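You operate a simulated robot arm through the tools that you are given. There is no shell and no other tool. Be economical: measure what you need, move in short steps, check, and stop when the job is done.

Carry out the task below with a simulated two-armed robot. There is one attempt and no reset: what you move stays moved.

JOB
Swap hands on the big pack with most mAh, lay it before the fire bag, set the charger for it.
Fine: mode CHARGE, its cell count, 1 A for each 1000 mAh; start nothing; the other packs stay in the rack. Set down upright: what you pick out.

It is judged by the outcome, as a careful person would: the job done as asked, and still so three seconds after it is handed in. It fails if anything else is knocked over, pushed out of place, dropped, spilled or broken.

ROBOT AND FRAMES
Two 7-joint arms with two-finger parallel grippers on one trunk, on a base that drives. Base frame: it is fixed to the floor where the robot stands at the start and does not move with it; the origin is under the middle of the robot, x ahead of it, y to its left, z up. Lengths are in mm, angles in rad, forces in N, time in s.
The left shoulder is at the start at [124, 171, 1162], the right one opposite. With the tool pointing down near the work surface each hand reaches from about 440 to 920 mm from the robot's upright axis, wherever it stands, measured 20 degrees to its own side. Places, roughly: charger [-1000, 1500, 1000]; spot in front of the fire bag [-400, 1500, 1000]. Payload 4.4 kg a hand.
The TCP of each hand is the grasp point between the finger pads, 23 mm short of the fingertips. In the tool frame z runs along the fingers and y along their closing line. The gripper opens to 94 mm. The fingers are 38 mm wide and 10 mm thick; the gripper's body (54 by 96 mm) begins 39 mm behind the TCP.
Orientation is that of the tool frame in the base frame, as [roll, pitch, yaw] about the fixed x, y, z axes, in that order (R = Rz(yaw) Ry(pitch) Rx(roll)). With the fingers straight down and closing along the base's y, the tool's x points along the base's -x, its y along +y and its z along -z.

CONTROLS
- The arms move only by the tool step_arm. It takes "left_series", "right_series" or both (then of equal length, played together; a hand with none holds still); each is one flat list of numbers, 7 for each row, row after row: the shift along the base's x, y, z in units of 30 mm (1.0 is 30 mm), then the turn, a rotation vector about the base's x, y, z in units of 5 degrees (1.0 is 5 degrees), then the opening, from 0 (shut) to 1 (fully open). In form: [x, y, z, wx, wy, wz, claw, x, y, z, wx, wy, wz, claw, ...]. A call has 1 to 10 rows; each row shifts and turns the commanded pose from where the row before left it. A call with a number of a shift or a turn outside -1 to 1 is refused whole. Rows are played at 5 a second. More than 50 mm and 0.15 rad between two rows, or a gripper value outside its range, and nothing of the call is played. Where a pose cannot be reached the arm comes as near as it can. A force on the tool above 40 N (or 10 N above the force at the start of the call, whichever is more), or a blocked arm, ends the call early, and 0.2 s more pass. The fingers move at their own pace (about 72 mm/s each) and stop on an object; they squeeze with about 38 N. The grip force told is the motor's: it shows also when the fingers shut on nothing. Time passes only in rows, and 0.2 s behind the last, so rows that do not move let the fingers close. The reply holds the time, the measured pose of the TCP, the force on the tool along the base axes, the opening and the grip force, in the units named above and with some noise, with the torque about the TCP (base axes, N m) and any sound that the robot's microphone picked up, and new pictures: "views" is both (left out), scene, wrist or none (wrist: the cameras of the hands that moved).
- Cameras (640 x 400 px; columns grow to the right, rows downward): "scene" is now at [243.6, 16.7, 1321.3]; the picture's right is [0.19, -0.98, 0.00], its down [-0.38, -0.07, -0.92] and it looks along [0.90, 0.17, -0.39] (base axes); focal length 262 px, centre (320, 200). "left" rides on the left gripper at [86, -16, -74] in its tool frame; the picture's right is [0.18, 0.98, 0.00], its down [-0.58, 0.11, -0.81] and it looks along [-0.79, 0.15, 0.59] (tool axes); focal length 243 px, centre (320, 200). "right" rides on the right gripper at [86, 16, -75] in its tool frame; the picture's right is [-0.18, 0.98, 0.00], its down [-0.58, -0.11, -0.81] and it looks along [-0.79, -0.15, 0.59] (tool axes); focal length 243 px, centre (320, 200).
- raise_lower(by): slides the trunk up (or, below 0, down) by that many mm; the arms and the scene camera ride with it, the base frame stays. It gives what a move gives, with no picture.
- drive_base(legs): drives the robot by 1 to 6 legs, each [ahead, left, turn to the left] in mm, mm and rad, along the robot's own axes; the way and the turn of a leg run together, so that a leg with both is an arc; at most 1500 mm and 3.142 rad a leg. The arms and the cameras ride along, it lands a little off, and it stops where it bumps. It gives what a move gives, and a new picture of the scene camera.
- head_to(pan, tilt): turns the head with the scene camera to pan (to the left, within 1.396 rad either way) and tilt (down, from -0.506 to 1.204), counted from straight ahead of the robot. It gives what a move gives, and a new picture of the scene camera.
- pixel_to_xyz(camera, pixels): for up to 12 pixels [column, row] of the newest picture of that camera ("zoom" is the newest enlarged one), the place [x, y, z] in the base frame of the surface seen there, good to about 2 mm. No time passes.
- enlarge(camera, box): a new picture of the part [left, top, right, bottom] of that camera's present view, enlarged. No time passes.
- sign_off(): hands the job in; it is judged then, once.

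Work in short steps. Measure before you move; look again where a grasp or a placing could have gone wrong, and mend it. You have 80 turns and 260 pictures in all, those below and enlarged ones among them. Open the grippers and draw the arms clear of the work before you hand the job in, unless the task says otherwise; then end with one line.

The tools are called after "Call:" by a JSON object that holds its "op" and its "data". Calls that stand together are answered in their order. step_arm: Moves the arms, as the interface text tells. Its arguments: {"type":"object","properties":{"left_series":{"type":"array"},"right_series":{"type":"array"},"views":{"type":"string","enum":["both","scene","wrist","none"]}},"required":[]} The other tools are called the same way: raise_lower (by) slides the trunk up or down; drive_base (legs) drives the base; head_to (pan, tilt) turns the head that bears the scene camera; pixel_to_xyz (camera, pixels) gives the place of the surface under pixels of a picture; enlarge (camera, box) takes an enlarged picture of a part of a camera's view; sign_off () hands the job in.

At the start:

```text
t: 0.0
left_position: [513.1, 317.2, 1155.3]
left_orientation: [-3.141, 0.0, 3.141]
left_ft_force: [-0.6, 0.4, 0.9]
left_wrist_torque: [0.02, 0.01, -0.01]
left_opening: 94.0
left_grip_force: 0.1
right_position: [451.0, -83.7, 1127.2]
right_orientation: [3.14, 0.0, -3.141]
right_ft_force: [-0.6, 0.0, -0.4]
right_wrist_torque: [-0.03, 0.0, -0.04]
right_opening: 94.2
right_grip_force: 0.0
trunk travel left (down, up): [-175.0, 213.0]
robot x, y, heading: [-1.0, 2.0, -0.0]
head pan, tilt: [0.19, 0.4]
```

scene: 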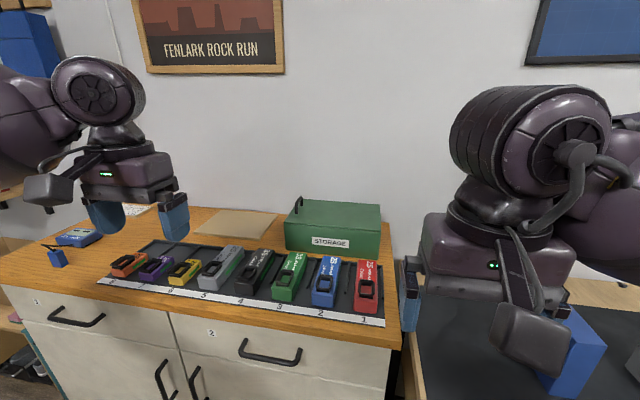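
right: 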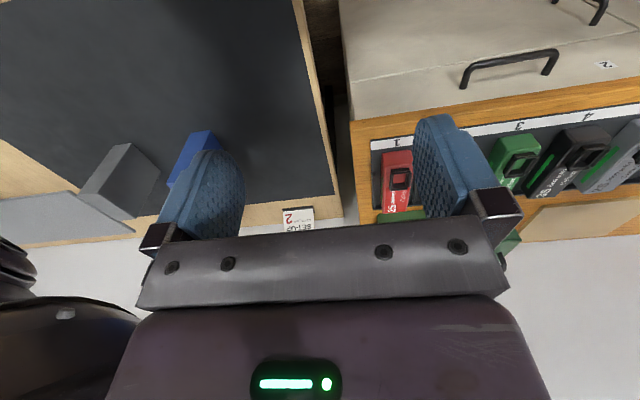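
left: 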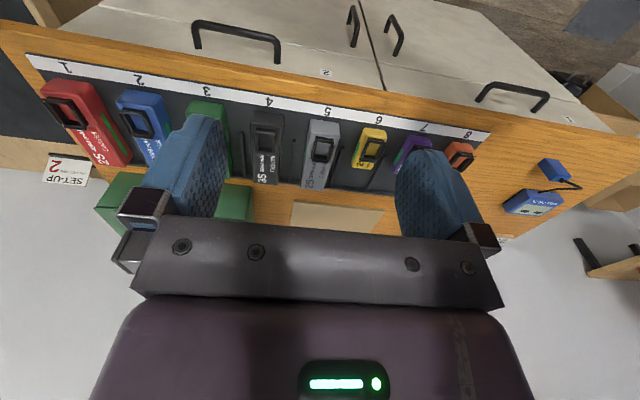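

The rack with eight packs lies at about (110-385, 240-320) in the scene picture. I enlarge to read the labels.

Call:
{"op": "enlarge", "data": {"camera": "scene", "box": [240, 235, 400, 335]}}

Call:
{"op": "enlarge", "data": {"camera": "left", "box": [20, 60, 260, 210]}}

Call:
{"op": "enlarge", "data": {"camera": "left", "box": [220, 80, 460, 230]}}

```text
4.00 times, centred on (320, 285) of scene
```

zoom: 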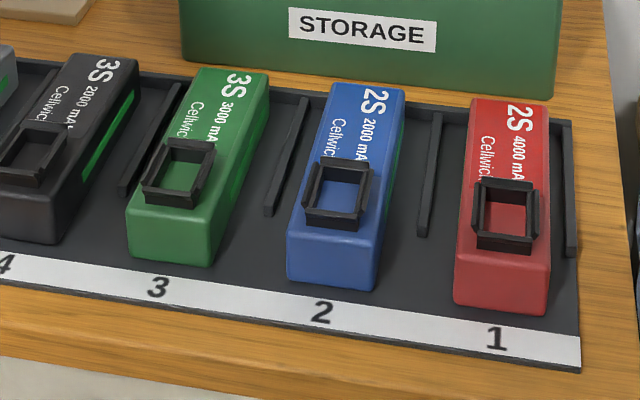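

```text
2.67 times, centred on (140, 135) of left
```

zoom: 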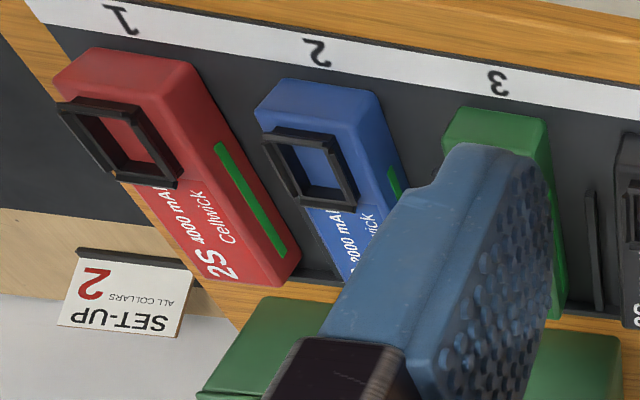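

```text
2.67 times, centred on (340, 155) of left
```

zoom: 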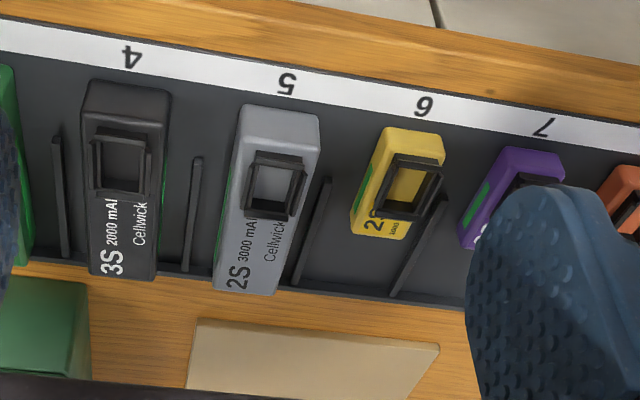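

The red pack in slot 1 is 2S 4000 mAh, the largest. I measure it, its collar and the surroundings in the scene picture.

Call:
{"op": "enlarge", "data": {"camera": "scene", "box": [320, 250, 400, 330]}}

Call:
{"op": "pixel_to_xyz", "data": {"camera": "scene", "pixels": [[367, 308], [355, 308], [376, 308], [359, 261], [376, 261], [366, 290], [360, 296], [374, 296], [361, 281], [373, 281], [347, 290], [375, 322]]}}

Call:
{"op": "pixel_to_xyz", "data": {"camera": "left", "pixels": [[45, 90], [70, 80], [95, 90], [125, 160], [100, 165], [68, 110], [48, 105], [83, 122], [110, 140]]}}

Call:
{"op": "head_to", "data": {"pan": -0.6, "tilt": 0.6}}

Call:
{"op": "head_to", "data": {"pan": 1.39, "tilt": 0.3}}

```text
5.00 times, centred on (360, 290) of scene
```

zoom: 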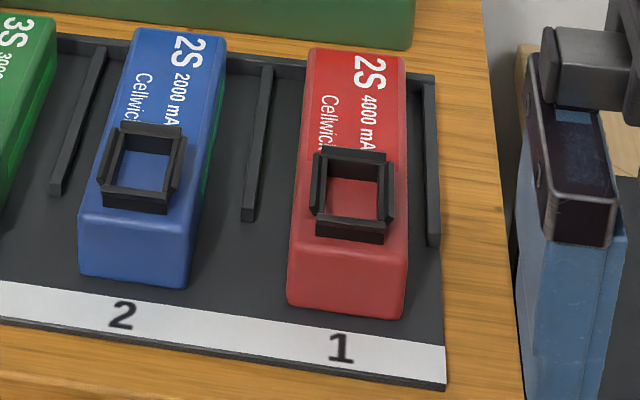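

```text
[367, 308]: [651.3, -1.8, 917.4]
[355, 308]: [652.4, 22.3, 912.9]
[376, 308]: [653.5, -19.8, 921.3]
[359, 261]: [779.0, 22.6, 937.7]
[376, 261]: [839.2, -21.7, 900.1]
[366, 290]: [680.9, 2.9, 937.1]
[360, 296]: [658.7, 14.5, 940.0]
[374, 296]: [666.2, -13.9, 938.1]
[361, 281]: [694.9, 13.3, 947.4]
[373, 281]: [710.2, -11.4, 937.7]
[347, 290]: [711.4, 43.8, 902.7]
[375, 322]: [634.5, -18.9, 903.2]
```

```text
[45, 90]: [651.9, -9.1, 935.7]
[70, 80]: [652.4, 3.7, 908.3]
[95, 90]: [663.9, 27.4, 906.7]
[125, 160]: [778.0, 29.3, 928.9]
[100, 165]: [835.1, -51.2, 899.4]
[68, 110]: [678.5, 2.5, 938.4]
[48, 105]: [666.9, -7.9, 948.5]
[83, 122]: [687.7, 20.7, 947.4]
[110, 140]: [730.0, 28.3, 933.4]
```

```text
t: 1.1
left_position: [511.4, 316.7, 1155.3]
left_orientation: [3.141, 0.001, -3.141]
left_ft_force: [0.0, 0.4, 0.2]
left_wrist_torque: [-0.01, -0.03, -0.01]
left_opening: 94.0
left_grip_force: 0.0
right_position: [451.3, -83.2, 1126.6]
right_orientation: [-3.141, 0.001, -3.142]
right_ft_force: [0.1, -0.5, 0.4]
right_wrist_torque: [0.04, -0.02, 0.03]
right_opening: 94.1
right_grip_force: 0.0
trunk travel left (down, up): [-175.0, 213.0]
robot x, y, heading: [-0.7, -0.2, 0.002]
head pan, tilt: [-0.6, 0.6]
```

scene: 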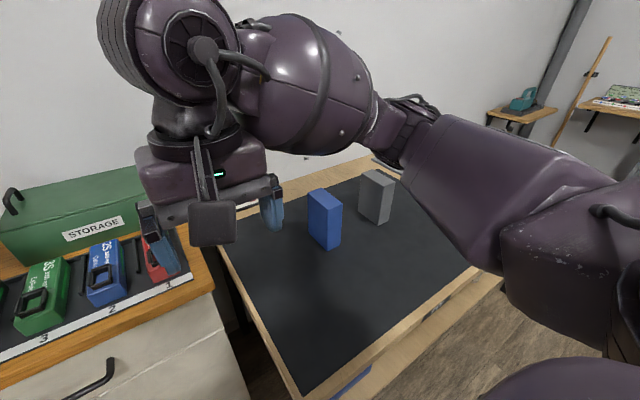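

```text
t: 3.1
left_position: [511.4, 318.0, 1155.8]
left_orientation: [-3.14, 0.001, 3.141]
left_ft_force: [0.1, 0.1, -0.3]
left_wrist_torque: [-0.02, 0.01, -0.02]
left_opening: 94.0
left_grip_force: 0.0
right_position: [450.8, -83.5, 1125.5]
right_orientation: [-3.141, 0.001, -3.14]
right_ft_force: [-0.1, 0.1, 0.2]
right_wrist_torque: [0.02, -0.03, 0.0]
right_opening: 93.9
right_grip_force: 0.0
trunk travel left (down, up): [-175.0, 213.0]
robot x, y, heading: [1.0, -2.5, -0.002]
head pan, tilt: [1.389, 0.3]
```

scene: 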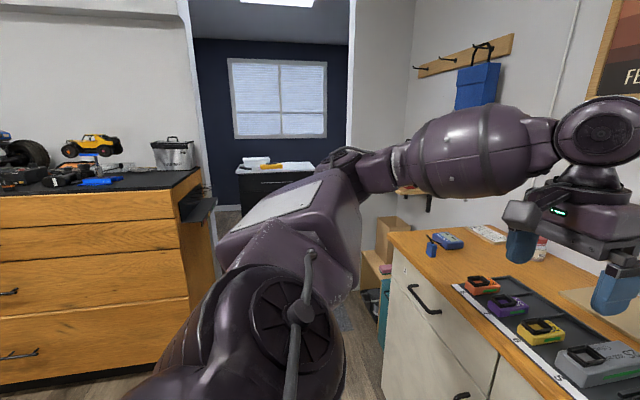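

I turn the head back to the rack and measure the ribs beside the red pack and its front/back ends.

Call:
{"op": "head_to", "data": {"pan": 0.0, "tilt": 0.65}}

Call:
{"op": "enlarge", "data": {"camera": "scene", "box": [280, 150, 380, 250]}}

```text
t: 4.6
left_position: [512.1, 317.1, 1155.4]
left_orientation: [3.141, 0.0, -3.141]
left_ft_force: [-0.2, -0.2, -0.3]
left_wrist_torque: [0.02, 0.01, 0.0]
left_opening: 94.0
left_grip_force: 0.1
right_position: [451.4, -84.0, 1126.3]
right_orientation: [3.141, 0.001, 3.141]
right_ft_force: [0.5, -0.5, -0.1]
right_wrist_torque: [0.02, 0.0, 0.01]
right_opening: 94.3
right_grip_force: 0.0
trunk travel left (down, up): [-175.0, 213.0]
robot x, y, heading: [-0.6, -1.2, -0.0]
head pan, tilt: [0.0, 0.649]
```

scene: 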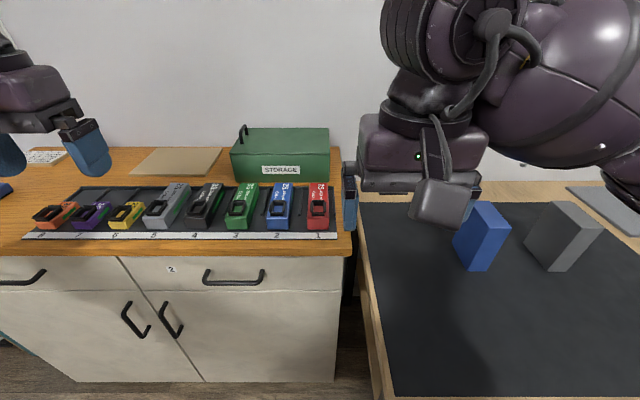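

```text
4.00 times, centred on (330, 200) of scene
```

zoom: 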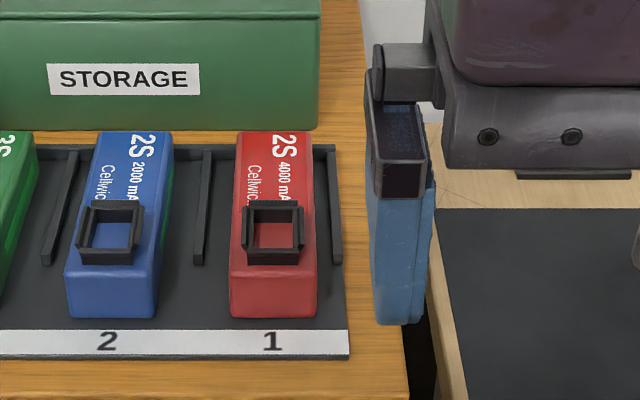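

Measuring ribs, pack and collar corners in the zoom.

Call:
{"op": "pixel_to_xyz", "data": {"camera": "zoom", "pixels": [[336, 258], [200, 258], [208, 156], [331, 150], [232, 300], [314, 300], [241, 138], [306, 138], [252, 215], [297, 215], [330, 300], [272, 262]]}}

Call:
{"op": "pixel_to_xyz", "data": {"camera": "zoom", "pixels": [[204, 200], [336, 200], [246, 240], [301, 240], [250, 300], [272, 282], [275, 200], [236, 285], [310, 285], [180, 240], [155, 270], [160, 140]]}}

```text
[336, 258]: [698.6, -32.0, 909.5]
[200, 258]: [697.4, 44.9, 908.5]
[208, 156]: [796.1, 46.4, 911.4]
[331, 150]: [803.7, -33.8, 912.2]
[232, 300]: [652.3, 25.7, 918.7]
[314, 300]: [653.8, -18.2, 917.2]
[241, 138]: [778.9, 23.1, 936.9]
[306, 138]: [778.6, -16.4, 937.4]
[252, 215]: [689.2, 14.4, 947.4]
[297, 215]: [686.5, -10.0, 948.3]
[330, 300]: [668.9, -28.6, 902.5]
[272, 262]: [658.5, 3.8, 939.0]
```

```text
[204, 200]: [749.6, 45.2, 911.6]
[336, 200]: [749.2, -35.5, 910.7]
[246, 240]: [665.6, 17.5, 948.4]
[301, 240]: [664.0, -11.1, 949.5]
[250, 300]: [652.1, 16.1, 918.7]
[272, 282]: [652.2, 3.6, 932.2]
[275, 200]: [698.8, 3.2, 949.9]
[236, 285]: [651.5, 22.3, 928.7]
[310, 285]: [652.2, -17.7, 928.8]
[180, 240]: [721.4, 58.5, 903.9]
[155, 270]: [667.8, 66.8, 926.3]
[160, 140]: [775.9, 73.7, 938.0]
```

Pack spans x 650–782, y −18…25, top 937; ribs start at x 697. I clear the right hand to the right and bring the left hand above the collar end (x≈674, y≈3.5).

Call:
{"op": "step_arm", "data": {"left_series": [0.5, -1, 0, 0, 0, 0, 0.8, 0.5, -1, 0, 0, 0, 0, 0.8, 0.5, -1, 0, 0, 0, 0, 0.8, 0.5, -1, 0, 0, 0, 0, 0.8, 0.5, -1, 0, 0, 0, 0, 0.8, 0.5, -1, -0.5, 0, 0, 0, 0.8, 0.6, -1, -0.5, 0, 0, 0, 0.8, 0.6, -1, -0.5, 0, 0, 0, 0.8, 0.6, -1, -0.5, 0, 0, 0, 0.8, 0.6, -1, -0.5, 0, 0, 0, 0.8], "right_series": [0, -1, 0, 0, 0, 0, 1, 0, -1, 0, 0, 0, 0, 1, 0, -1, 0, 0, 0, 0, 1, 0, -1, 0, 0, 0, 0, 1, 0, -1, 0, 0, 0, 0, 1, 0, -1, 0, 0, 0, 0, 1, 0, -1, 0, 0, 0, 0, 1, 0, -1, 0, 0, 0, 0, 1, 0, 0, 0, 0, 0, 0, 1, 0, 0, 0, 0, 0, 0, 1], "views": "both"}}

```text
t: 6.8
left_position: [675.4, 16.2, 1080.2]
left_orientation: [3.138, -0.001, 3.141]
left_ft_force: [0.0, -0.1, -0.8]
left_wrist_torque: [0.01, -0.01, 0.01]
left_opening: 75.2
left_grip_force: 0.0
right_position: [451.2, -322.2, 1126.2]
right_orientation: [3.141, -0.001, 3.141]
right_ft_force: [0.6, -0.2, -0.7]
right_wrist_torque: [-0.02, 0.0, -0.04]
right_opening: 94.1
right_grip_force: 0.1
trunk travel left (down, up): [-175.0, 213.0]
robot x, y, heading: [-0.5, -0.8, 0.001]
head pan, tilt: [0.0, 0.649]
```

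scene: 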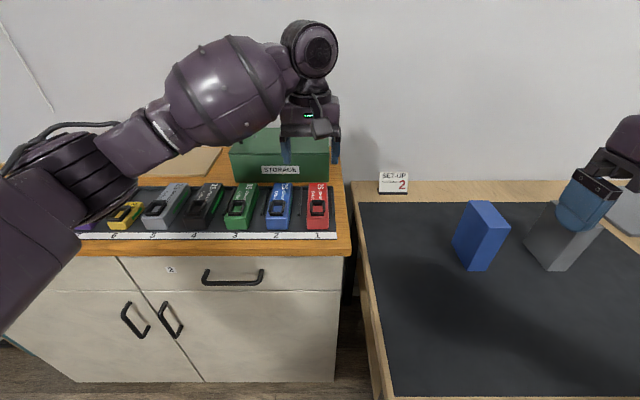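
right: 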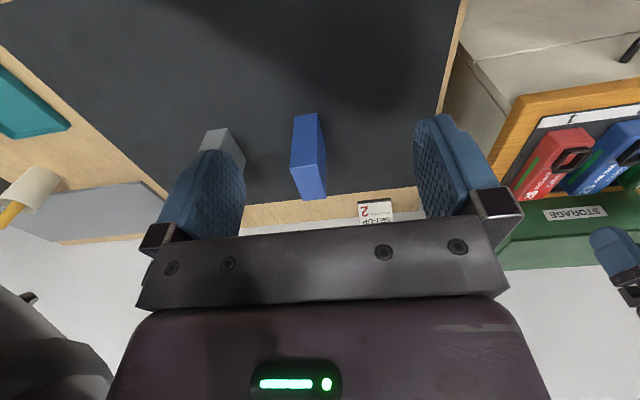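
left: 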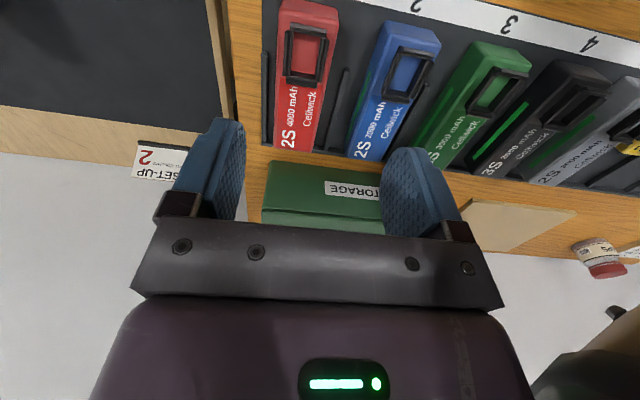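

Left hand is over the pack at [675, 16, 1080]; centre on y=3.5 and descend to z≈955, then look.

Call:
{"op": "step_arm", "data": {"left_series": [0, -0.42, -0.4, 0, 0, 0, 0.8, 0, 0, -0.9, 0, 0, 0, 0.8, 0, 0, -0.9, 0, 0, 0, 0.8, 0, 0, -0.9, 0, 0, 0, 0.8, 0, 0, -0.9, 0, 0, 0, 0.8, 0, 0, 0, 0, 0, 0, 0.8], "views": "both"}}

Call:
{"op": "enlarge", "data": {"camera": "scene", "box": [270, 150, 370, 250]}}

```text
t: 8.2
left_position: [672.8, 4.3, 959.9]
left_orientation: [-3.141, 0.002, 3.141]
left_ft_force: [-0.6, -0.3, 0.0]
left_wrist_torque: [0.03, 0.0, -0.03]
left_opening: 75.1
left_grip_force: 0.0
right_position: [448.8, -322.6, 1127.3]
right_orientation: [3.14, 0.0, -3.142]
right_ft_force: [-0.2, -0.3, 0.6]
right_wrist_torque: [-0.01, -0.04, 0.02]
right_opening: 94.0
right_grip_force: 0.0
trunk travel left (down, up): [-175.0, 213.0]
robot x, y, heading: [0.9, 1.9, 0.003]
head pan, tilt: [0.0, 0.649]
```

scene: 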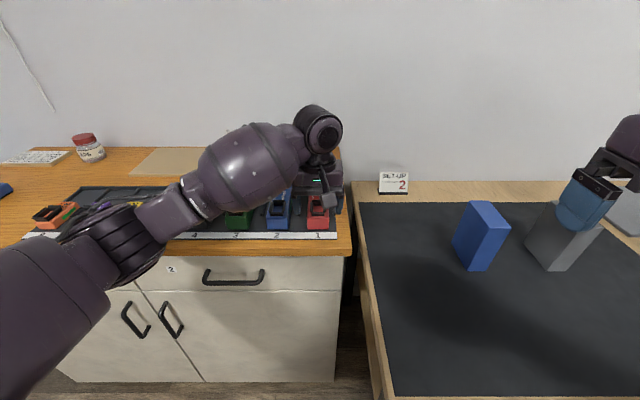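
left: 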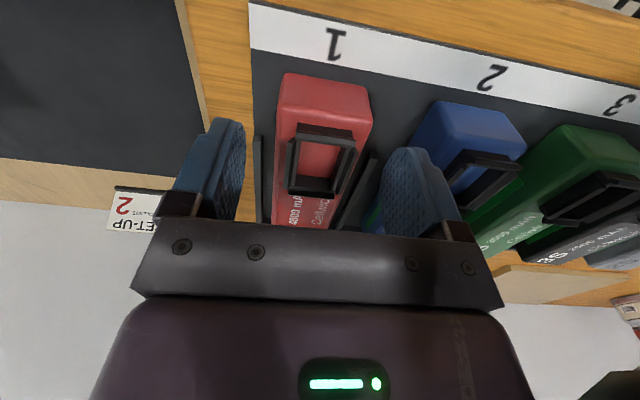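

```text
4.00 times, centred on (320, 200) of scene
```

zoom: 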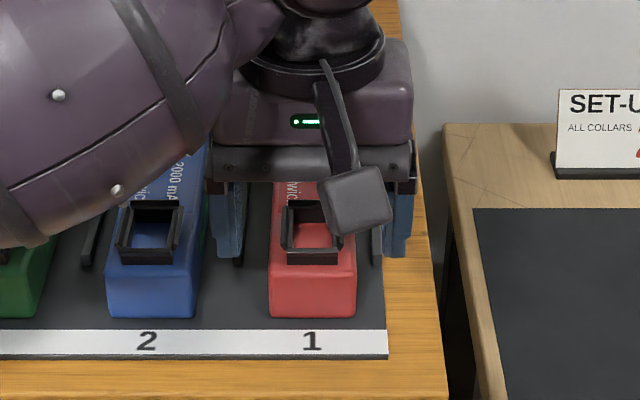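

Fingers straddle the red pack with clearance. Descend 26 mm to z≈934 and close.

Call:
{"op": "step_arm", "data": {"left_series": [0, 0, -0.5, 0, 0, 0, 0.8, 0, 0, -0.38, 0, 0, 0, 0.8, 0, 0, 0, 0, 0, 0, 0.0, 0, 0, 0, 0, 0, 0, 0.0, 0, 0, 0, 0, 0, 0, 0.0, 0, 0, 0, 0, 0, 0, 0.0], "views": "wrist"}}

```text
t: 9.6
left_position: [672.8, 3.5, 931.4]
left_orientation: [-3.142, 0.002, 3.141]
left_ft_force: [1.3, -0.8, 0.3]
left_wrist_torque: [0.01, -0.26, -0.04]
left_opening: 46.8
left_grip_force: 38.3
right_position: [450.4, -323.3, 1126.2]
right_orientation: [-3.141, -0.001, -3.141]
right_ft_force: [-0.1, 0.8, 0.4]
right_wrist_torque: [-0.02, 0.02, 0.01]
right_opening: 93.7
right_grip_force: 0.1
trunk travel left (down, up): [-175.0, 213.0]
robot x, y, heading: [0.2, 1.6, 0.005]
head pan, tilt: [0.0, 0.649]
```

left: 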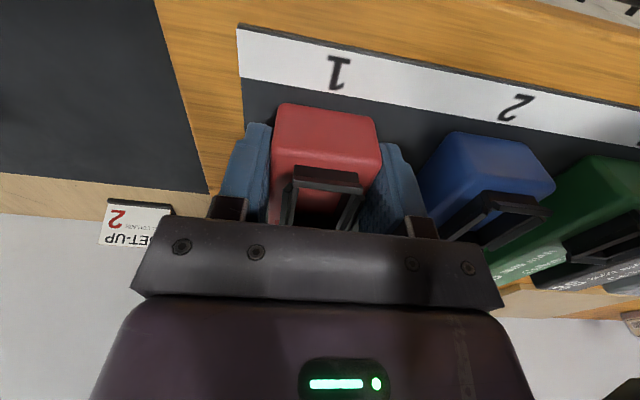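

Gripped at 46.8 mm. Lift slowly and check that the pack hangs level.

Call:
{"op": "step_arm", "data": {"left_series": [0, 0, 0.4, 0, 0, 0, 0, 0, 0, 0.6, 0, 0, 0, 0, 0, 0, 0.8, 0, 0, 0, 0, 0, 0, 1, 0, 0, 0, 0, 0, 0, 1, 0, 0, 0, 0, 0, 0, 1, 0, 0, 0, 0, 0, 0, 1, 0, 0, 0, 0], "views": "both"}}

Call:
{"op": "enlarge", "data": {"camera": "scene", "box": [250, 90, 410, 190]}}

```text
t: 11.2
left_position: [671.5, 5.5, 1109.6]
left_orientation: [-3.141, -0.001, 3.141]
left_ft_force: [-0.5, 0.0, -2.7]
left_wrist_torque: [-0.04, 0.14, 0.0]
left_opening: 46.6
left_grip_force: 37.9
right_position: [450.5, -322.8, 1126.4]
right_orientation: [3.141, 0.001, 3.141]
right_ft_force: [0.1, -0.2, 0.2]
right_wrist_torque: [-0.01, 0.01, -0.02]
right_opening: 94.1
right_grip_force: 0.1
trunk travel left (down, up): [-175.0, 213.0]
robot x, y, heading: [-2.0, -3.1, -0.0]
head pan, tilt: [0.0, 0.649]
```

scene: 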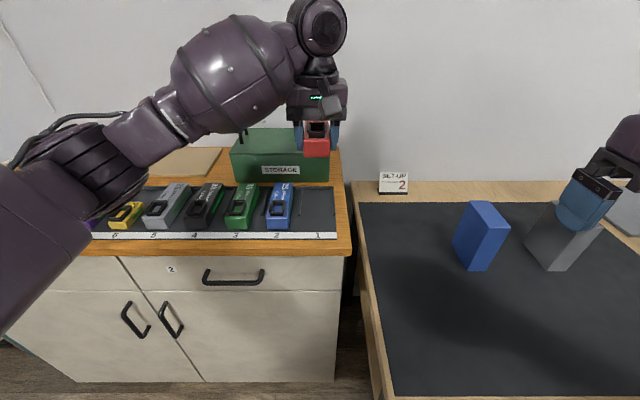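
left: 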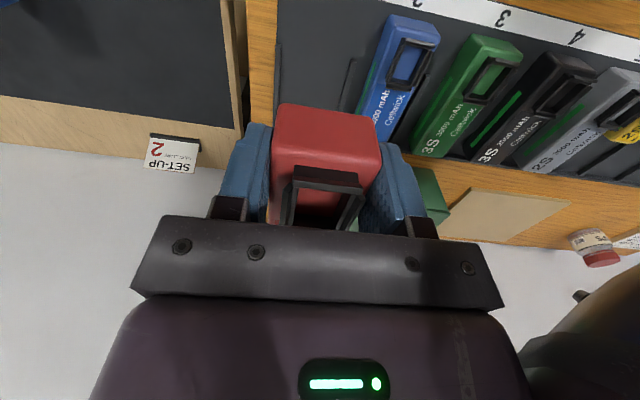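

```text
4.00 times, centred on (330, 140) of scene
```

zoom: 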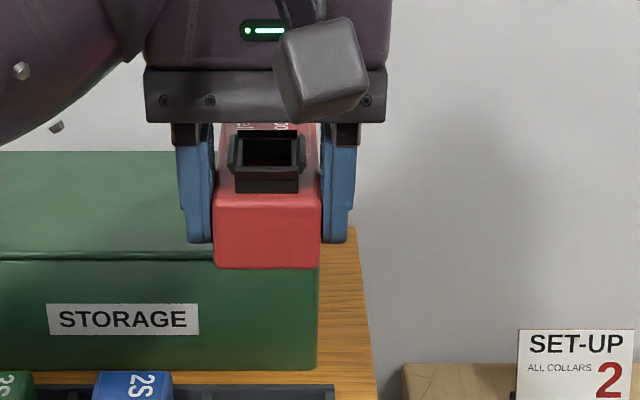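

Pack held level, rack otherwise undisturbed. Now I draw back and yaw the left hand −90° (pack's free end toward the right arm) while the right hand yaws +90°, half of it first.

Call:
{"op": "step_arm", "data": {"left_series": [-0.5, 0.3, 0.1, 0, 0, -1, 0, -0.5, 0.3, 0.1, 0, 0, -1, 0, -0.5, 0.3, 0.1, 0, 0, -1, 0, -0.5, 0.3, 0, 0, 0, -1, 0, -0.5, 0.3, 0, 0, 0, -1, 0, -0.5, 0.3, 0, 0, 0, -1, 0, -0.5, 0.3, 0, 0, 0, -1, 0, -0.5, 0.3, 0, 0, 0, -1, 0, 0, 0.3, 0, 0, 0, -1, 0], "right_series": [0.2, 0, 0.2, 0, 0, 1, 1, 0.2, 0, 0.2, 0, 0, 1, 1, 0.2, 0, 0.2, 0, 0, 1, 1, 0.2, 0, 0.2, 0, 0, 1, 1, 0.2, 0, 0.2, 0, 0, 1, 1, 0.2, 0, 0.2, 0, 0, 1, 1, 0.2, 0, 0.2, 0, 0, 1, 1, 0.2, 0, 0.2, 0, 0, 1, 1, 0.2, 0, 0.2, 0, 0, 1, 1], "views": "scene"}}

```text
t: 13.2
left_position: [552.8, 85.5, 1117.7]
left_orientation: [-3.141, -0.001, 2.352]
left_ft_force: [-0.3, 0.9, -3.3]
left_wrist_torque: [0.1, 0.08, 0.0]
left_opening: 46.9
left_grip_force: 37.9
right_position: [505.6, -322.6, 1180.4]
right_orientation: [-3.14, -0.003, -2.354]
right_ft_force: [0.7, 0.6, 0.9]
right_wrist_torque: [0.04, -0.03, -0.01]
right_opening: 94.1
right_grip_force: 0.1
trunk travel left (down, up): [-175.0, 213.0]
robot x, y, heading: [-2.1, 0.1, 0.001]
head pan, tilt: [0.0, 0.649]
```

scene: 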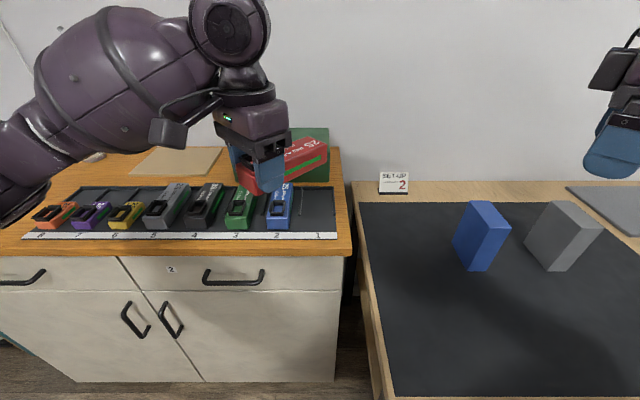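

Tracking fine. Second half of the yaw, plus a 20° lean on the right hand (fingers tilting toward left).

Call:
{"op": "step_arm", "data": {"left_series": [0, 0, 0, 0, 0, -1, 0, 0, 0, 0, 0, 0, -1, 0, 0, 0, 0, 0, 0, -1, 0, 0, 0, 0, 0, 0, -1, 0, 0, 0, 0, 0, 0, -1, 0, 0, 0, 0, 0, 0, -1, 0, 0, 0, 0, 0, 0, -1, 0, 0, 0, 0, 0, 0, -1, 0, 0, 0, 0, 0, 0, -1, 0], "right_series": [0.2, 0, 0, 0, 0, 1, 1, 0.2, 0, 0, 0, 0, 1, 1, 0.2, 0, 0, 0, 0, 1, 1, 0.2, 0, 0, 0, 0, 1, 1, 0.2, 0, 0, 0, 0, 1, 1, 0.2, 0, 0, 0, 0, 1, 1, 0.2, 0, 0, 0, 0, 1, 1, 0.2, 0, 0, 0, 0, 1, 1, 0.2, 0, 0, 0, 0, 1, 1], "views": "none"}}

Call:
{"op": "step_arm", "data": {"right_series": [0, 0, 0, 1, 0, 0, 1, 0, 0, 0, 1, 0, 0, 1, 0, 0, 0, 1, 0, 0, 1, 0, 0, 0, 1, 0, 0, 1], "views": "both"}}

Call:
{"op": "head_to", "data": {"pan": 0.0, "tilt": 0.5}}

```text
t: 15.2
left_position: [555.0, 86.2, 1117.7]
left_orientation: [3.141, -0.001, 1.569]
left_ft_force: [0.4, 1.2, -3.0]
left_wrist_torque: [0.11, 0.0, 0.0]
left_opening: 47.1
left_grip_force: 38.0
right_position: [431.8, -165.1, 1176.1]
right_orientation: [3.141, 0.0, -1.573]
right_ft_force: [-0.4, 0.3, -1.1]
right_wrist_torque: [-0.01, -0.02, -0.01]
right_opening: 94.1
right_grip_force: 0.1
right hand out of reach, approached as far as the arm can: row 2, 3, 4, 5, 6, 7, 8, 9
trunk travel left (down, up): [-175.0, 213.0]
robot x, y, heading: [0.7, -3.3, -0.001]
head pan, tilt: [0.0, 0.649]
```

```text
t: 16.2
left_position: [554.1, 84.7, 1117.0]
left_orientation: [-3.139, 0.0, 1.57]
left_ft_force: [-0.8, -0.1, -3.2]
left_wrist_torque: [0.19, 0.01, 0.01]
left_opening: 46.7
left_grip_force: 37.6
right_position: [430.7, -165.3, 1176.1]
right_orientation: [3.14, 0.351, -1.573]
right_ft_force: [-0.1, 0.4, 0.3]
right_wrist_torque: [-0.01, 0.0, -0.01]
right_opening: 93.8
right_grip_force: 0.1
trunk travel left (down, up): [-175.0, 213.0]
robot x, y, heading: [0.3, 1.4, -0.002]
head pan, tilt: [0.0, 0.649]
```

scene: 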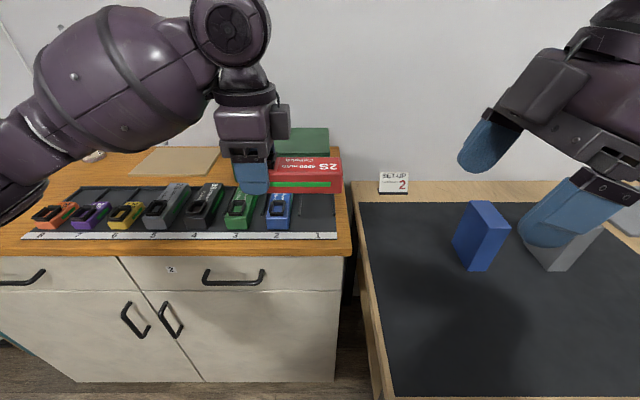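
right: 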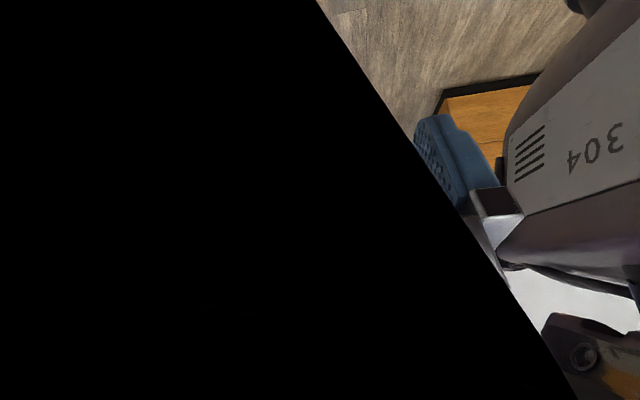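

```text
t: 16.9
left_position: [553.8, 85.7, 1116.9]
left_orientation: [-3.141, 0.001, 1.57]
left_ft_force: [-0.3, -0.8, -3.4]
left_wrist_torque: [0.13, -0.04, 0.04]
left_opening: 46.7
left_grip_force: 37.6
right_position: [430.0, -165.7, 1177.0]
right_orientation: [3.141, 0.35, -1.572]
right_ft_force: [-0.6, 0.5, 0.1]
right_wrist_torque: [-0.05, 0.01, 0.01]
right_opening: 94.0
right_grip_force: 0.0
trunk travel left (down, up): [-175.0, 213.0]
robot x, y, heading: [-2.2, -1.7, 0.004]
head pan, tilt: [0.0, 0.499]
```

scene: 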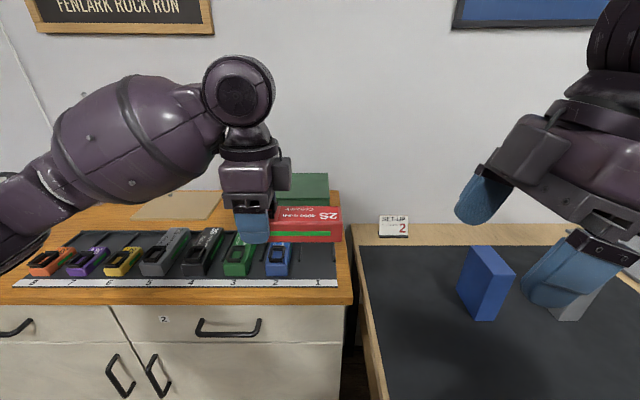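

Both yaws done; the right hand ended at [430,−165,1176] and can reach inward. I move it above the pack's free end, backed off along its tilted tool axis.

Call:
{"op": "step_arm", "data": {"right_series": [0.8, 0.6, 0.3, 0, 0, 0, 1, 0.8, 0.6, 0.3, 0, 0, 0, 1, 0.8, 0.6, 0.3, 0, 0, 0, 1, 0.8, 0.6, 0.0, 0, 0, 0, 1, 0.9, 0.6, 0.0, 0, 0, 0, 1, 0, 0.6, 0.0, 0, 0, 0, 1], "views": "both"}}

```text
t: 18.3
left_position: [553.7, 85.9, 1117.8]
left_orientation: [3.142, 0.0, 1.57]
left_ft_force: [-0.1, 0.4, -3.8]
left_wrist_torque: [0.14, 0.04, 0.03]
left_opening: 46.8
left_grip_force: 37.7
right_position: [498.6, -31.9, 1214.0]
right_orientation: [3.141, 0.349, -1.572]
right_ft_force: [-0.3, 0.7, 0.1]
right_wrist_torque: [0.0, -0.02, -0.03]
right_opening: 94.1
right_grip_force: 0.1
right hand out of reach, approached as far as the arm can: row 1, 2, 3, 4, 5
trunk travel left (down, up): [-175.0, 213.0]
robot x, y, heading: [-0.4, -0.4, 0.005]
head pan, tilt: [0.0, 0.499]
```

scene: 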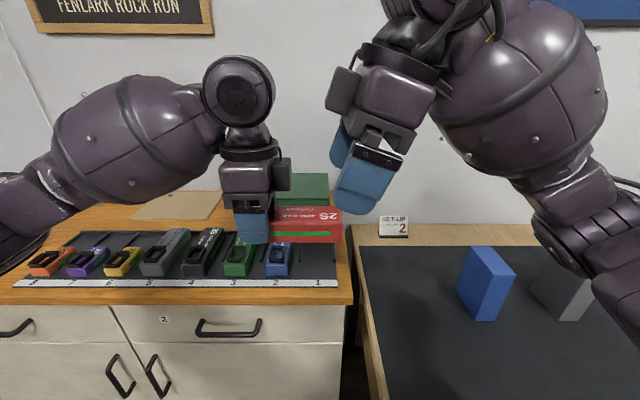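
right: 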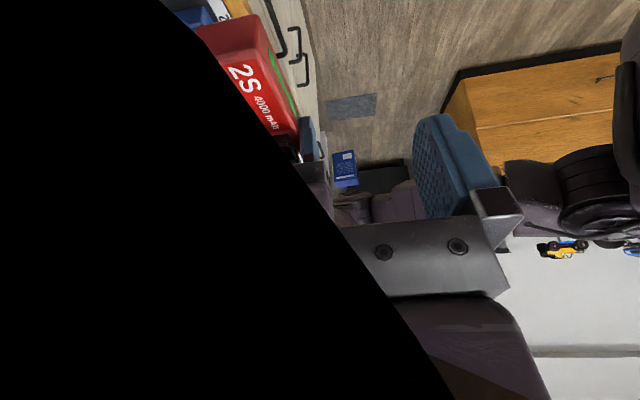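

The right hand stopped at x≈499, near its limit for this pose; so I bring the pack to it: left hand back 55 mm in x.

Call:
{"op": "step_arm", "data": {"left_series": [-0.9, 0, 0, 0, 0, 0, 0, -0.9, 0, 0, 0, 0, 0, 0, -0.1, 0, 0, 0, 0, 0, 0], "views": "none"}}

Call:
{"op": "step_arm", "data": {"right_series": [0, 0.2, -0.5, 0, 0, 0, 0.9, 0, 0.2, -0.5, 0, 0, 0, 0.9, 0, 0, 0, 0, 0, 0, 0.9], "views": "both"}}

```text
t: 19.1
left_position: [496.7, 85.0, 1116.5]
left_orientation: [-3.141, 0.001, 1.574]
left_ft_force: [-0.5, 0.1, -3.0]
left_wrist_torque: [0.13, -0.01, -0.02]
left_opening: 47.0
left_grip_force: 38.1
right_position: [499.1, -32.7, 1213.1]
right_orientation: [-3.141, 0.349, -1.572]
right_ft_force: [-1.1, -0.5, -0.5]
right_wrist_torque: [0.02, -0.01, -0.01]
right_opening: 94.2
right_grip_force: 0.1
trunk travel left (down, up): [-175.0, 213.0]
robot x, y, heading: [0.4, -2.0, -0.002]
head pan, tilt: [0.0, 0.499]
```

```text
t: 19.9
left_position: [496.0, 84.5, 1117.3]
left_orientation: [3.141, -0.002, 1.571]
left_ft_force: [1.2, 0.0, -3.0]
left_wrist_torque: [0.13, 0.01, -0.03]
left_opening: 46.6
left_grip_force: 38.1
right_position: [496.8, -22.1, 1182.7]
right_orientation: [3.141, 0.349, -1.57]
right_ft_force: [0.1, 0.0, 0.1]
right_wrist_torque: [0.01, -0.03, 0.0]
right_opening: 84.5
right_grip_force: 0.0
trunk travel left (down, up): [-175.0, 213.0]
robot x, y, heading: [-0.6, -0.2, 0.002]
head pan, tilt: [0.0, 0.499]
```

scene: 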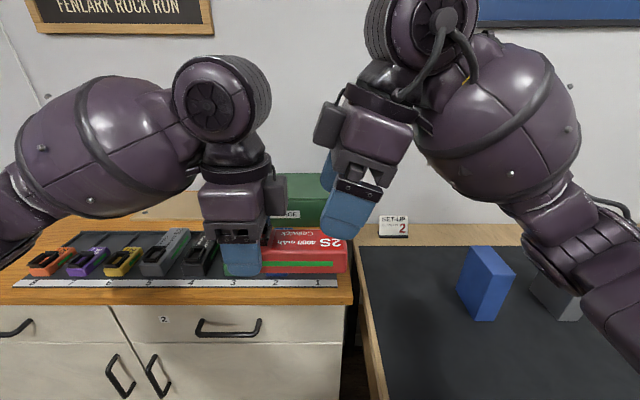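
right: 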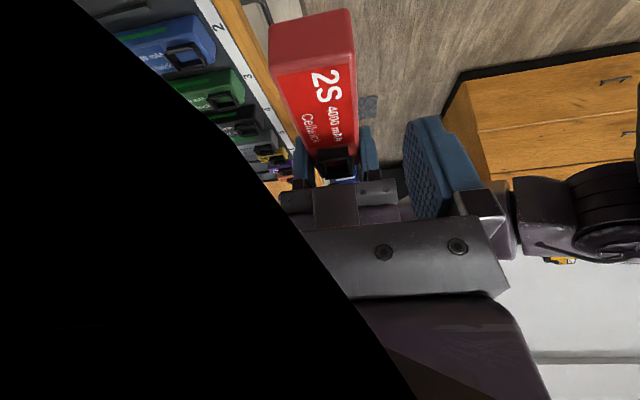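

Clear line: pack end lies between the right fingers, x aligned (497). Descend along the tool axis 61 mm to z≈1122, y≈0.

Call:
{"op": "step_arm", "data": {"right_series": [0, 0.2, -0.5, 0, 0, 0, 0.9, 0, 0.2, -0.5, 0, 0, 0, 0.9, 0, 0.2, -0.5, 0, 0, 0, 0.9, 0, 0.1, -0.5, 0, 0, 0, 0.9, 0, 0, 0, 0, 0, 0, 0.9], "views": "both"}}

Call:
{"op": "enlarge", "data": {"camera": "scene", "box": [180, 110, 400, 290]}}

```text
t: 21.1
left_position: [495.8, 85.7, 1116.4]
left_orientation: [3.14, 0.002, 1.57]
left_ft_force: [0.6, 0.1, -3.8]
left_wrist_torque: [0.15, -0.01, 0.04]
left_opening: 46.8
left_grip_force: 38.0
right_position: [494.8, 5.3, 1146.3]
right_orientation: [3.14, 0.349, -1.572]
right_ft_force: [-0.7, -0.4, -0.2]
right_wrist_torque: [0.01, 0.0, -0.03]
right_opening: 84.6
right_grip_force: 0.0
right hand out of reach, approached as far as the arm can: row 2, 3, 4
trunk travel left (down, up): [-175.0, 213.0]
robot x, y, heading: [-1.4, 2.2, -0.001]
head pan, tilt: [0.0, 0.499]
```

scene: 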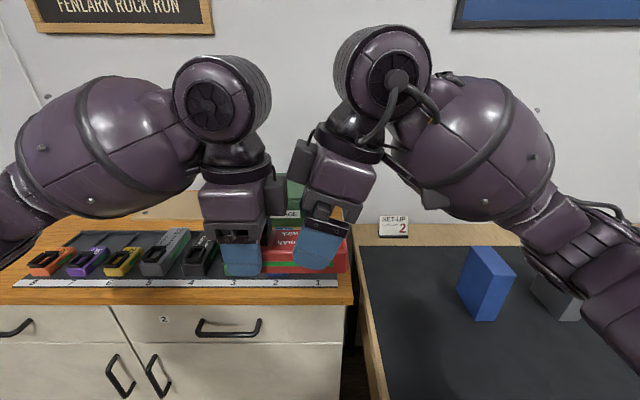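
right: 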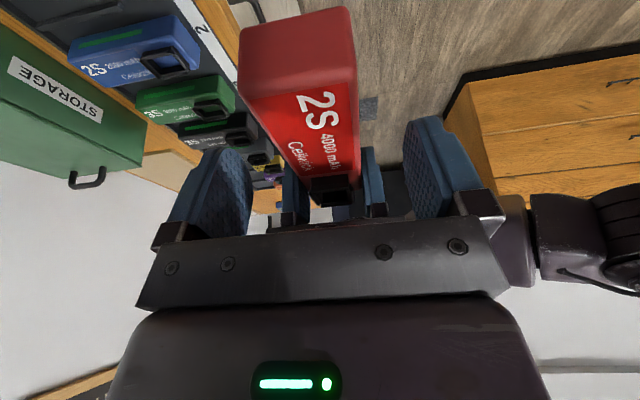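

```text
2.22 times, centred on (290, 200) of scene
```

zoom: 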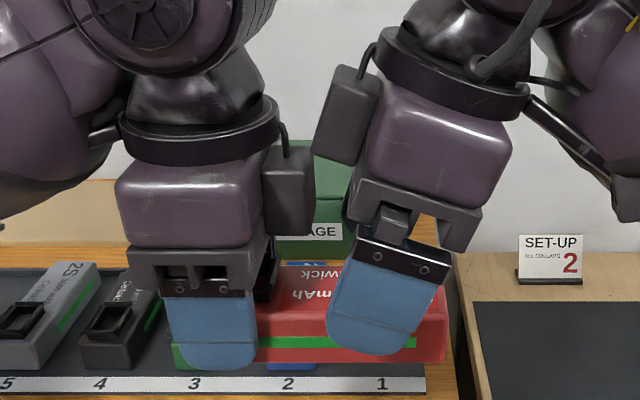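

The right hand ran out of reach at z 1146. I shift it 15 mm right for clearance from the left gripper's side box, then raise the left hand (with pack) to it.

Call:
{"op": "step_arm", "data": {"right_series": [0, -0.5, 0, 0, 0, 0, 0.9, 0, 0, 0, 0, 0, 0, 0.9], "views": "none"}}

Call:
{"op": "step_arm", "data": {"left_series": [0, 0, 0.4, 0, 0, 0, 0, 0, 0, 0, 0, 0, 0, 0], "views": "scene"}}

Call:
{"op": "enlarge", "data": {"camera": "scene", "box": [180, 110, 400, 290]}}

```text
t: 21.7
left_position: [495.1, 84.2, 1116.0]
left_orientation: [3.141, -0.001, 1.57]
left_ft_force: [-0.2, 0.8, -2.9]
left_wrist_torque: [0.17, 0.02, -0.02]
left_opening: 46.8
left_grip_force: 37.6
right_position: [494.7, 5.1, 1147.4]
right_orientation: [3.141, 0.349, -1.573]
right_ft_force: [0.2, 0.6, 0.6]
right_wrist_torque: [0.0, 0.0, -0.01]
right_opening: 85.0
right_grip_force: 0.0
right hand out of reach, approached as far as the arm can: row 1
trunk travel left (down, up): [-175.0, 213.0]
robot x, y, heading: [-0.2, -1.2, 0.001]
head pan, tilt: [0.0, 0.499]
```

```text
t: 22.3
left_position: [494.7, 86.6, 1130.1]
left_orientation: [3.141, -0.001, 1.572]
left_ft_force: [0.5, -0.2, -3.2]
left_wrist_torque: [0.14, 0.0, -0.01]
left_opening: 46.9
left_grip_force: 38.2
right_position: [495.8, 5.4, 1147.6]
right_orientation: [3.139, 0.35, -1.574]
right_ft_force: [-0.9, -0.1, 0.2]
right_wrist_torque: [-0.01, -0.02, 0.04]
right_opening: 84.8
right_grip_force: 0.0
trunk travel left (down, up): [-175.0, 213.0]
robot x, y, heading: [-0.4, -1.5, 0.003]
head pan, tilt: [0.0, 0.499]
```

scene: 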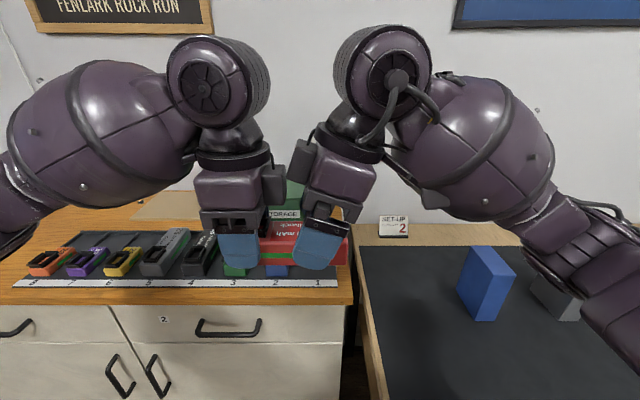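

```text
2.22 times, centred on (290, 200) of scene
```

zoom: 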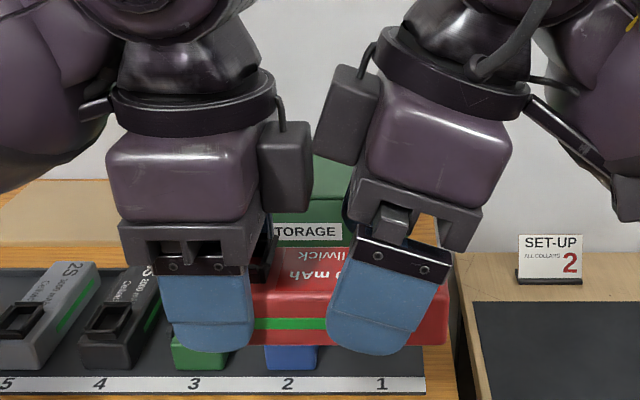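

Right hand can't shift, so I move the left hand +12 mm y and then +9 mm z for box clearance and depth.

Call:
{"op": "step_arm", "data": {"left_series": [0, 0.4, 0, 0, 0, 0, 0, 0, 0, 0.3, 0, 0, 0, 0, 0, 0, 0, 0, 0, 0, 0], "views": "scene"}}

Call:
{"op": "enlarge", "data": {"camera": "scene", "box": [180, 110, 400, 290]}}

Call:
{"op": "enlarge", "data": {"camera": "right", "box": [0, 0, 640, 400]}}

```text
t: 23.1
left_position: [495.2, 96.9, 1137.7]
left_orientation: [3.141, 0.0, 1.57]
left_ft_force: [-0.1, 0.3, -3.3]
left_wrist_torque: [0.12, -0.02, -0.01]
left_opening: 46.6
left_grip_force: 38.2
right_position: [496.1, 5.7, 1147.6]
right_orientation: [3.139, 0.349, -1.571]
right_ft_force: [0.0, 0.1, 0.3]
right_wrist_torque: [-0.01, 0.02, -0.01]
right_opening: 84.4
right_grip_force: 0.0
trunk travel left (down, up): [-175.0, 213.0]
robot x, y, heading: [0.1, -2.5, 0.002]
head pan, tilt: [0.0, 0.499]
```

scene: 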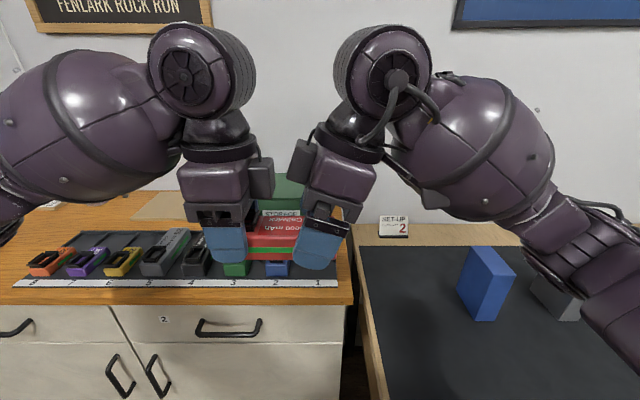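

```text
2.22 times, centred on (290, 200) of scene
```

zoom: 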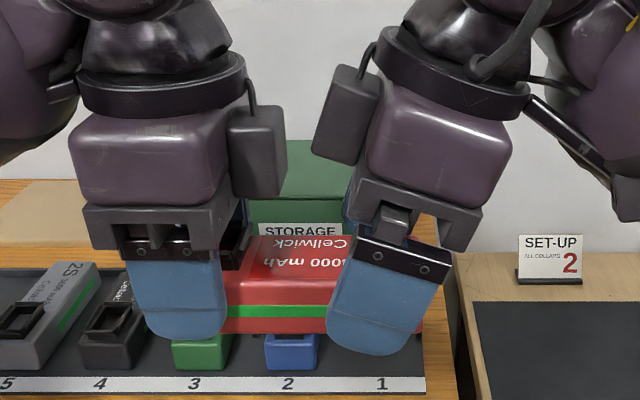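

```text
1.00 times, centred on (320, 200) of right (not enlarged: the box is as wide or as high as the picture)
```

zoom: 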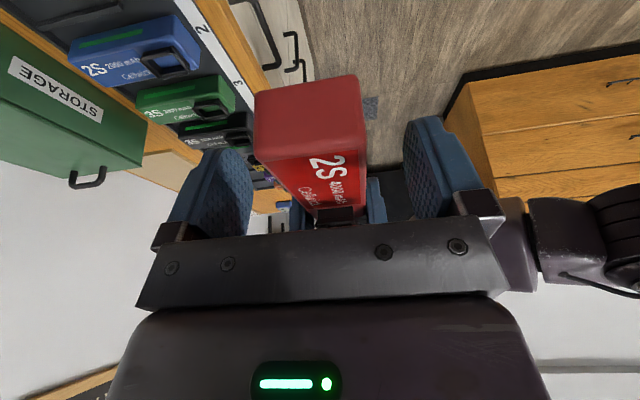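

Pack end is well between the right fingers (top z≈1143, tips ≈1124). Close the right gripper.

Call:
{"op": "step_arm", "data": {"right_series": [0, 0, 0, 0, 0, 0, 0.4, 0, 0, 0, 0, 0, 0, 0, 0, 0, 0, 0, 0, 0, 0, 0, 0, 0, 0, 0, 0, 0], "views": "none"}}

Call:
{"op": "enlarge", "data": {"camera": "right", "box": [0, 0, 640, 400]}}

```text
t: 24.1
left_position: [495.2, 97.9, 1136.8]
left_orientation: [3.141, 0.0, 1.57]
left_ft_force: [-6.2, 1.5, -1.2]
left_wrist_torque: [-0.12, 0.08, -0.56]
left_opening: 46.9
left_grip_force: 37.7
right_position: [496.0, 5.4, 1146.6]
right_orientation: [-3.141, 0.348, -1.572]
right_ft_force: [4.7, -2.5, -0.4]
right_wrist_torque: [0.13, -0.13, 0.06]
right_opening: 46.4
right_grip_force: 38.3
trunk travel left (down, up): [-175.0, 213.0]
robot x, y, heading: [2.0, 0.4, 0.001]
head pan, tilt: [0.0, 0.499]
```

```text
1.00 times, centred on (320, 200) of right (not enlarged: the box is as wide or as high as the picture)
```

zoom: 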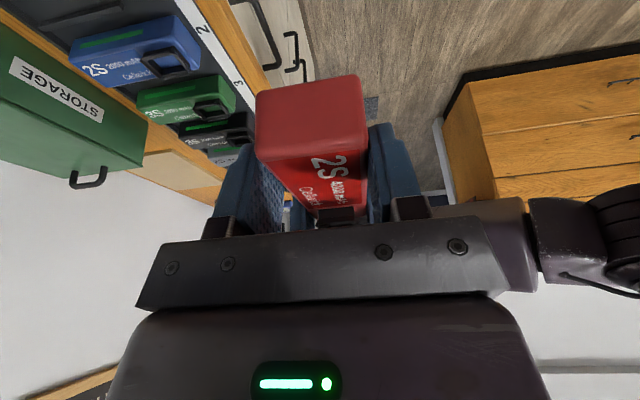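

Right has it (46.4 mm, 38 N). Open the left hand and lift it straight up, then away left.

Call:
{"op": "step_arm", "data": {"left_series": [0, 0, 0, 0, 0, 0, 0.7, 0, 0, 0, 0, 0, 0, 0.8, 0, 0, 0, 0, 0, 0, 0.8], "views": "none"}}

Call:
{"op": "step_arm", "data": {"left_series": [0, 0.1, 0.6, 0, 0, 0, 0.8, 0, 0.1, 1, 0, 0, 0, 0.8, 0, 0.3, 1, 0, 0, 0, 0.8, 0, 1, 0.5, 0, 0, 0, 0.8, 0, 1, 0, 0, 0, 0, 0.8, 0, 1, 0, 0, 0, 0, 0.8], "views": "both"}}

```text
t: 24.9
left_position: [495.1, 98.0, 1137.9]
left_orientation: [-3.14, 0.001, 1.572]
left_ft_force: [-0.6, -0.1, 0.5]
left_wrist_torque: [0.02, 0.01, -0.02]
left_opening: 75.3
left_grip_force: 0.1
right_position: [495.1, 4.5, 1146.5]
right_orientation: [3.139, 0.351, -1.573]
right_ft_force: [0.3, -0.7, 0.6]
right_wrist_torque: [-0.12, 0.02, 0.02]
right_opening: 46.8
right_grip_force: 37.7
trunk travel left (down, up): [-175.0, 213.0]
robot x, y, heading: [-2.0, 0.1, -0.003]
head pan, tilt: [0.0, 0.499]
```

```text
t: 26.3
left_position: [497.0, 204.4, 1231.4]
left_orientation: [3.14, 0.0, 1.572]
left_ft_force: [-0.6, 1.0, 0.9]
left_wrist_torque: [0.04, -0.01, -0.01]
left_opening: 75.1
left_grip_force: 0.0
right_position: [494.4, 5.9, 1147.8]
right_orientation: [3.14, 0.347, -1.573]
right_ft_force: [0.0, 0.6, 0.1]
right_wrist_torque: [-0.14, -0.02, -0.01]
right_opening: 46.8
right_grip_force: 37.9
trunk travel left (down, up): [-175.0, 213.0]
robot x, y, heading: [2.4, 0.9, -0.008]
head pan, tilt: [0.0, 0.499]
```

scene: 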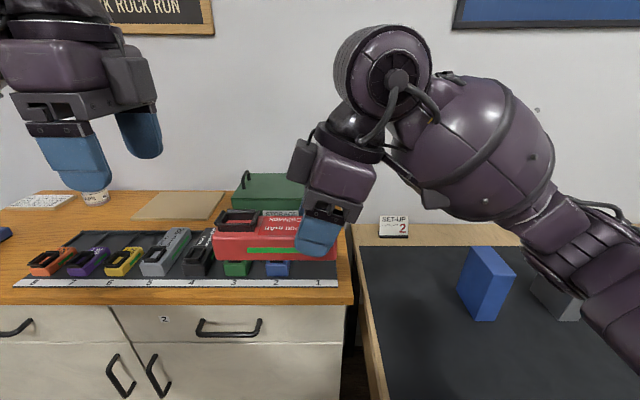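
left: 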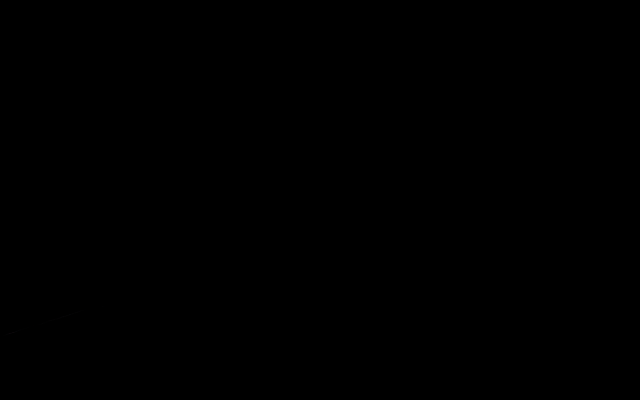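

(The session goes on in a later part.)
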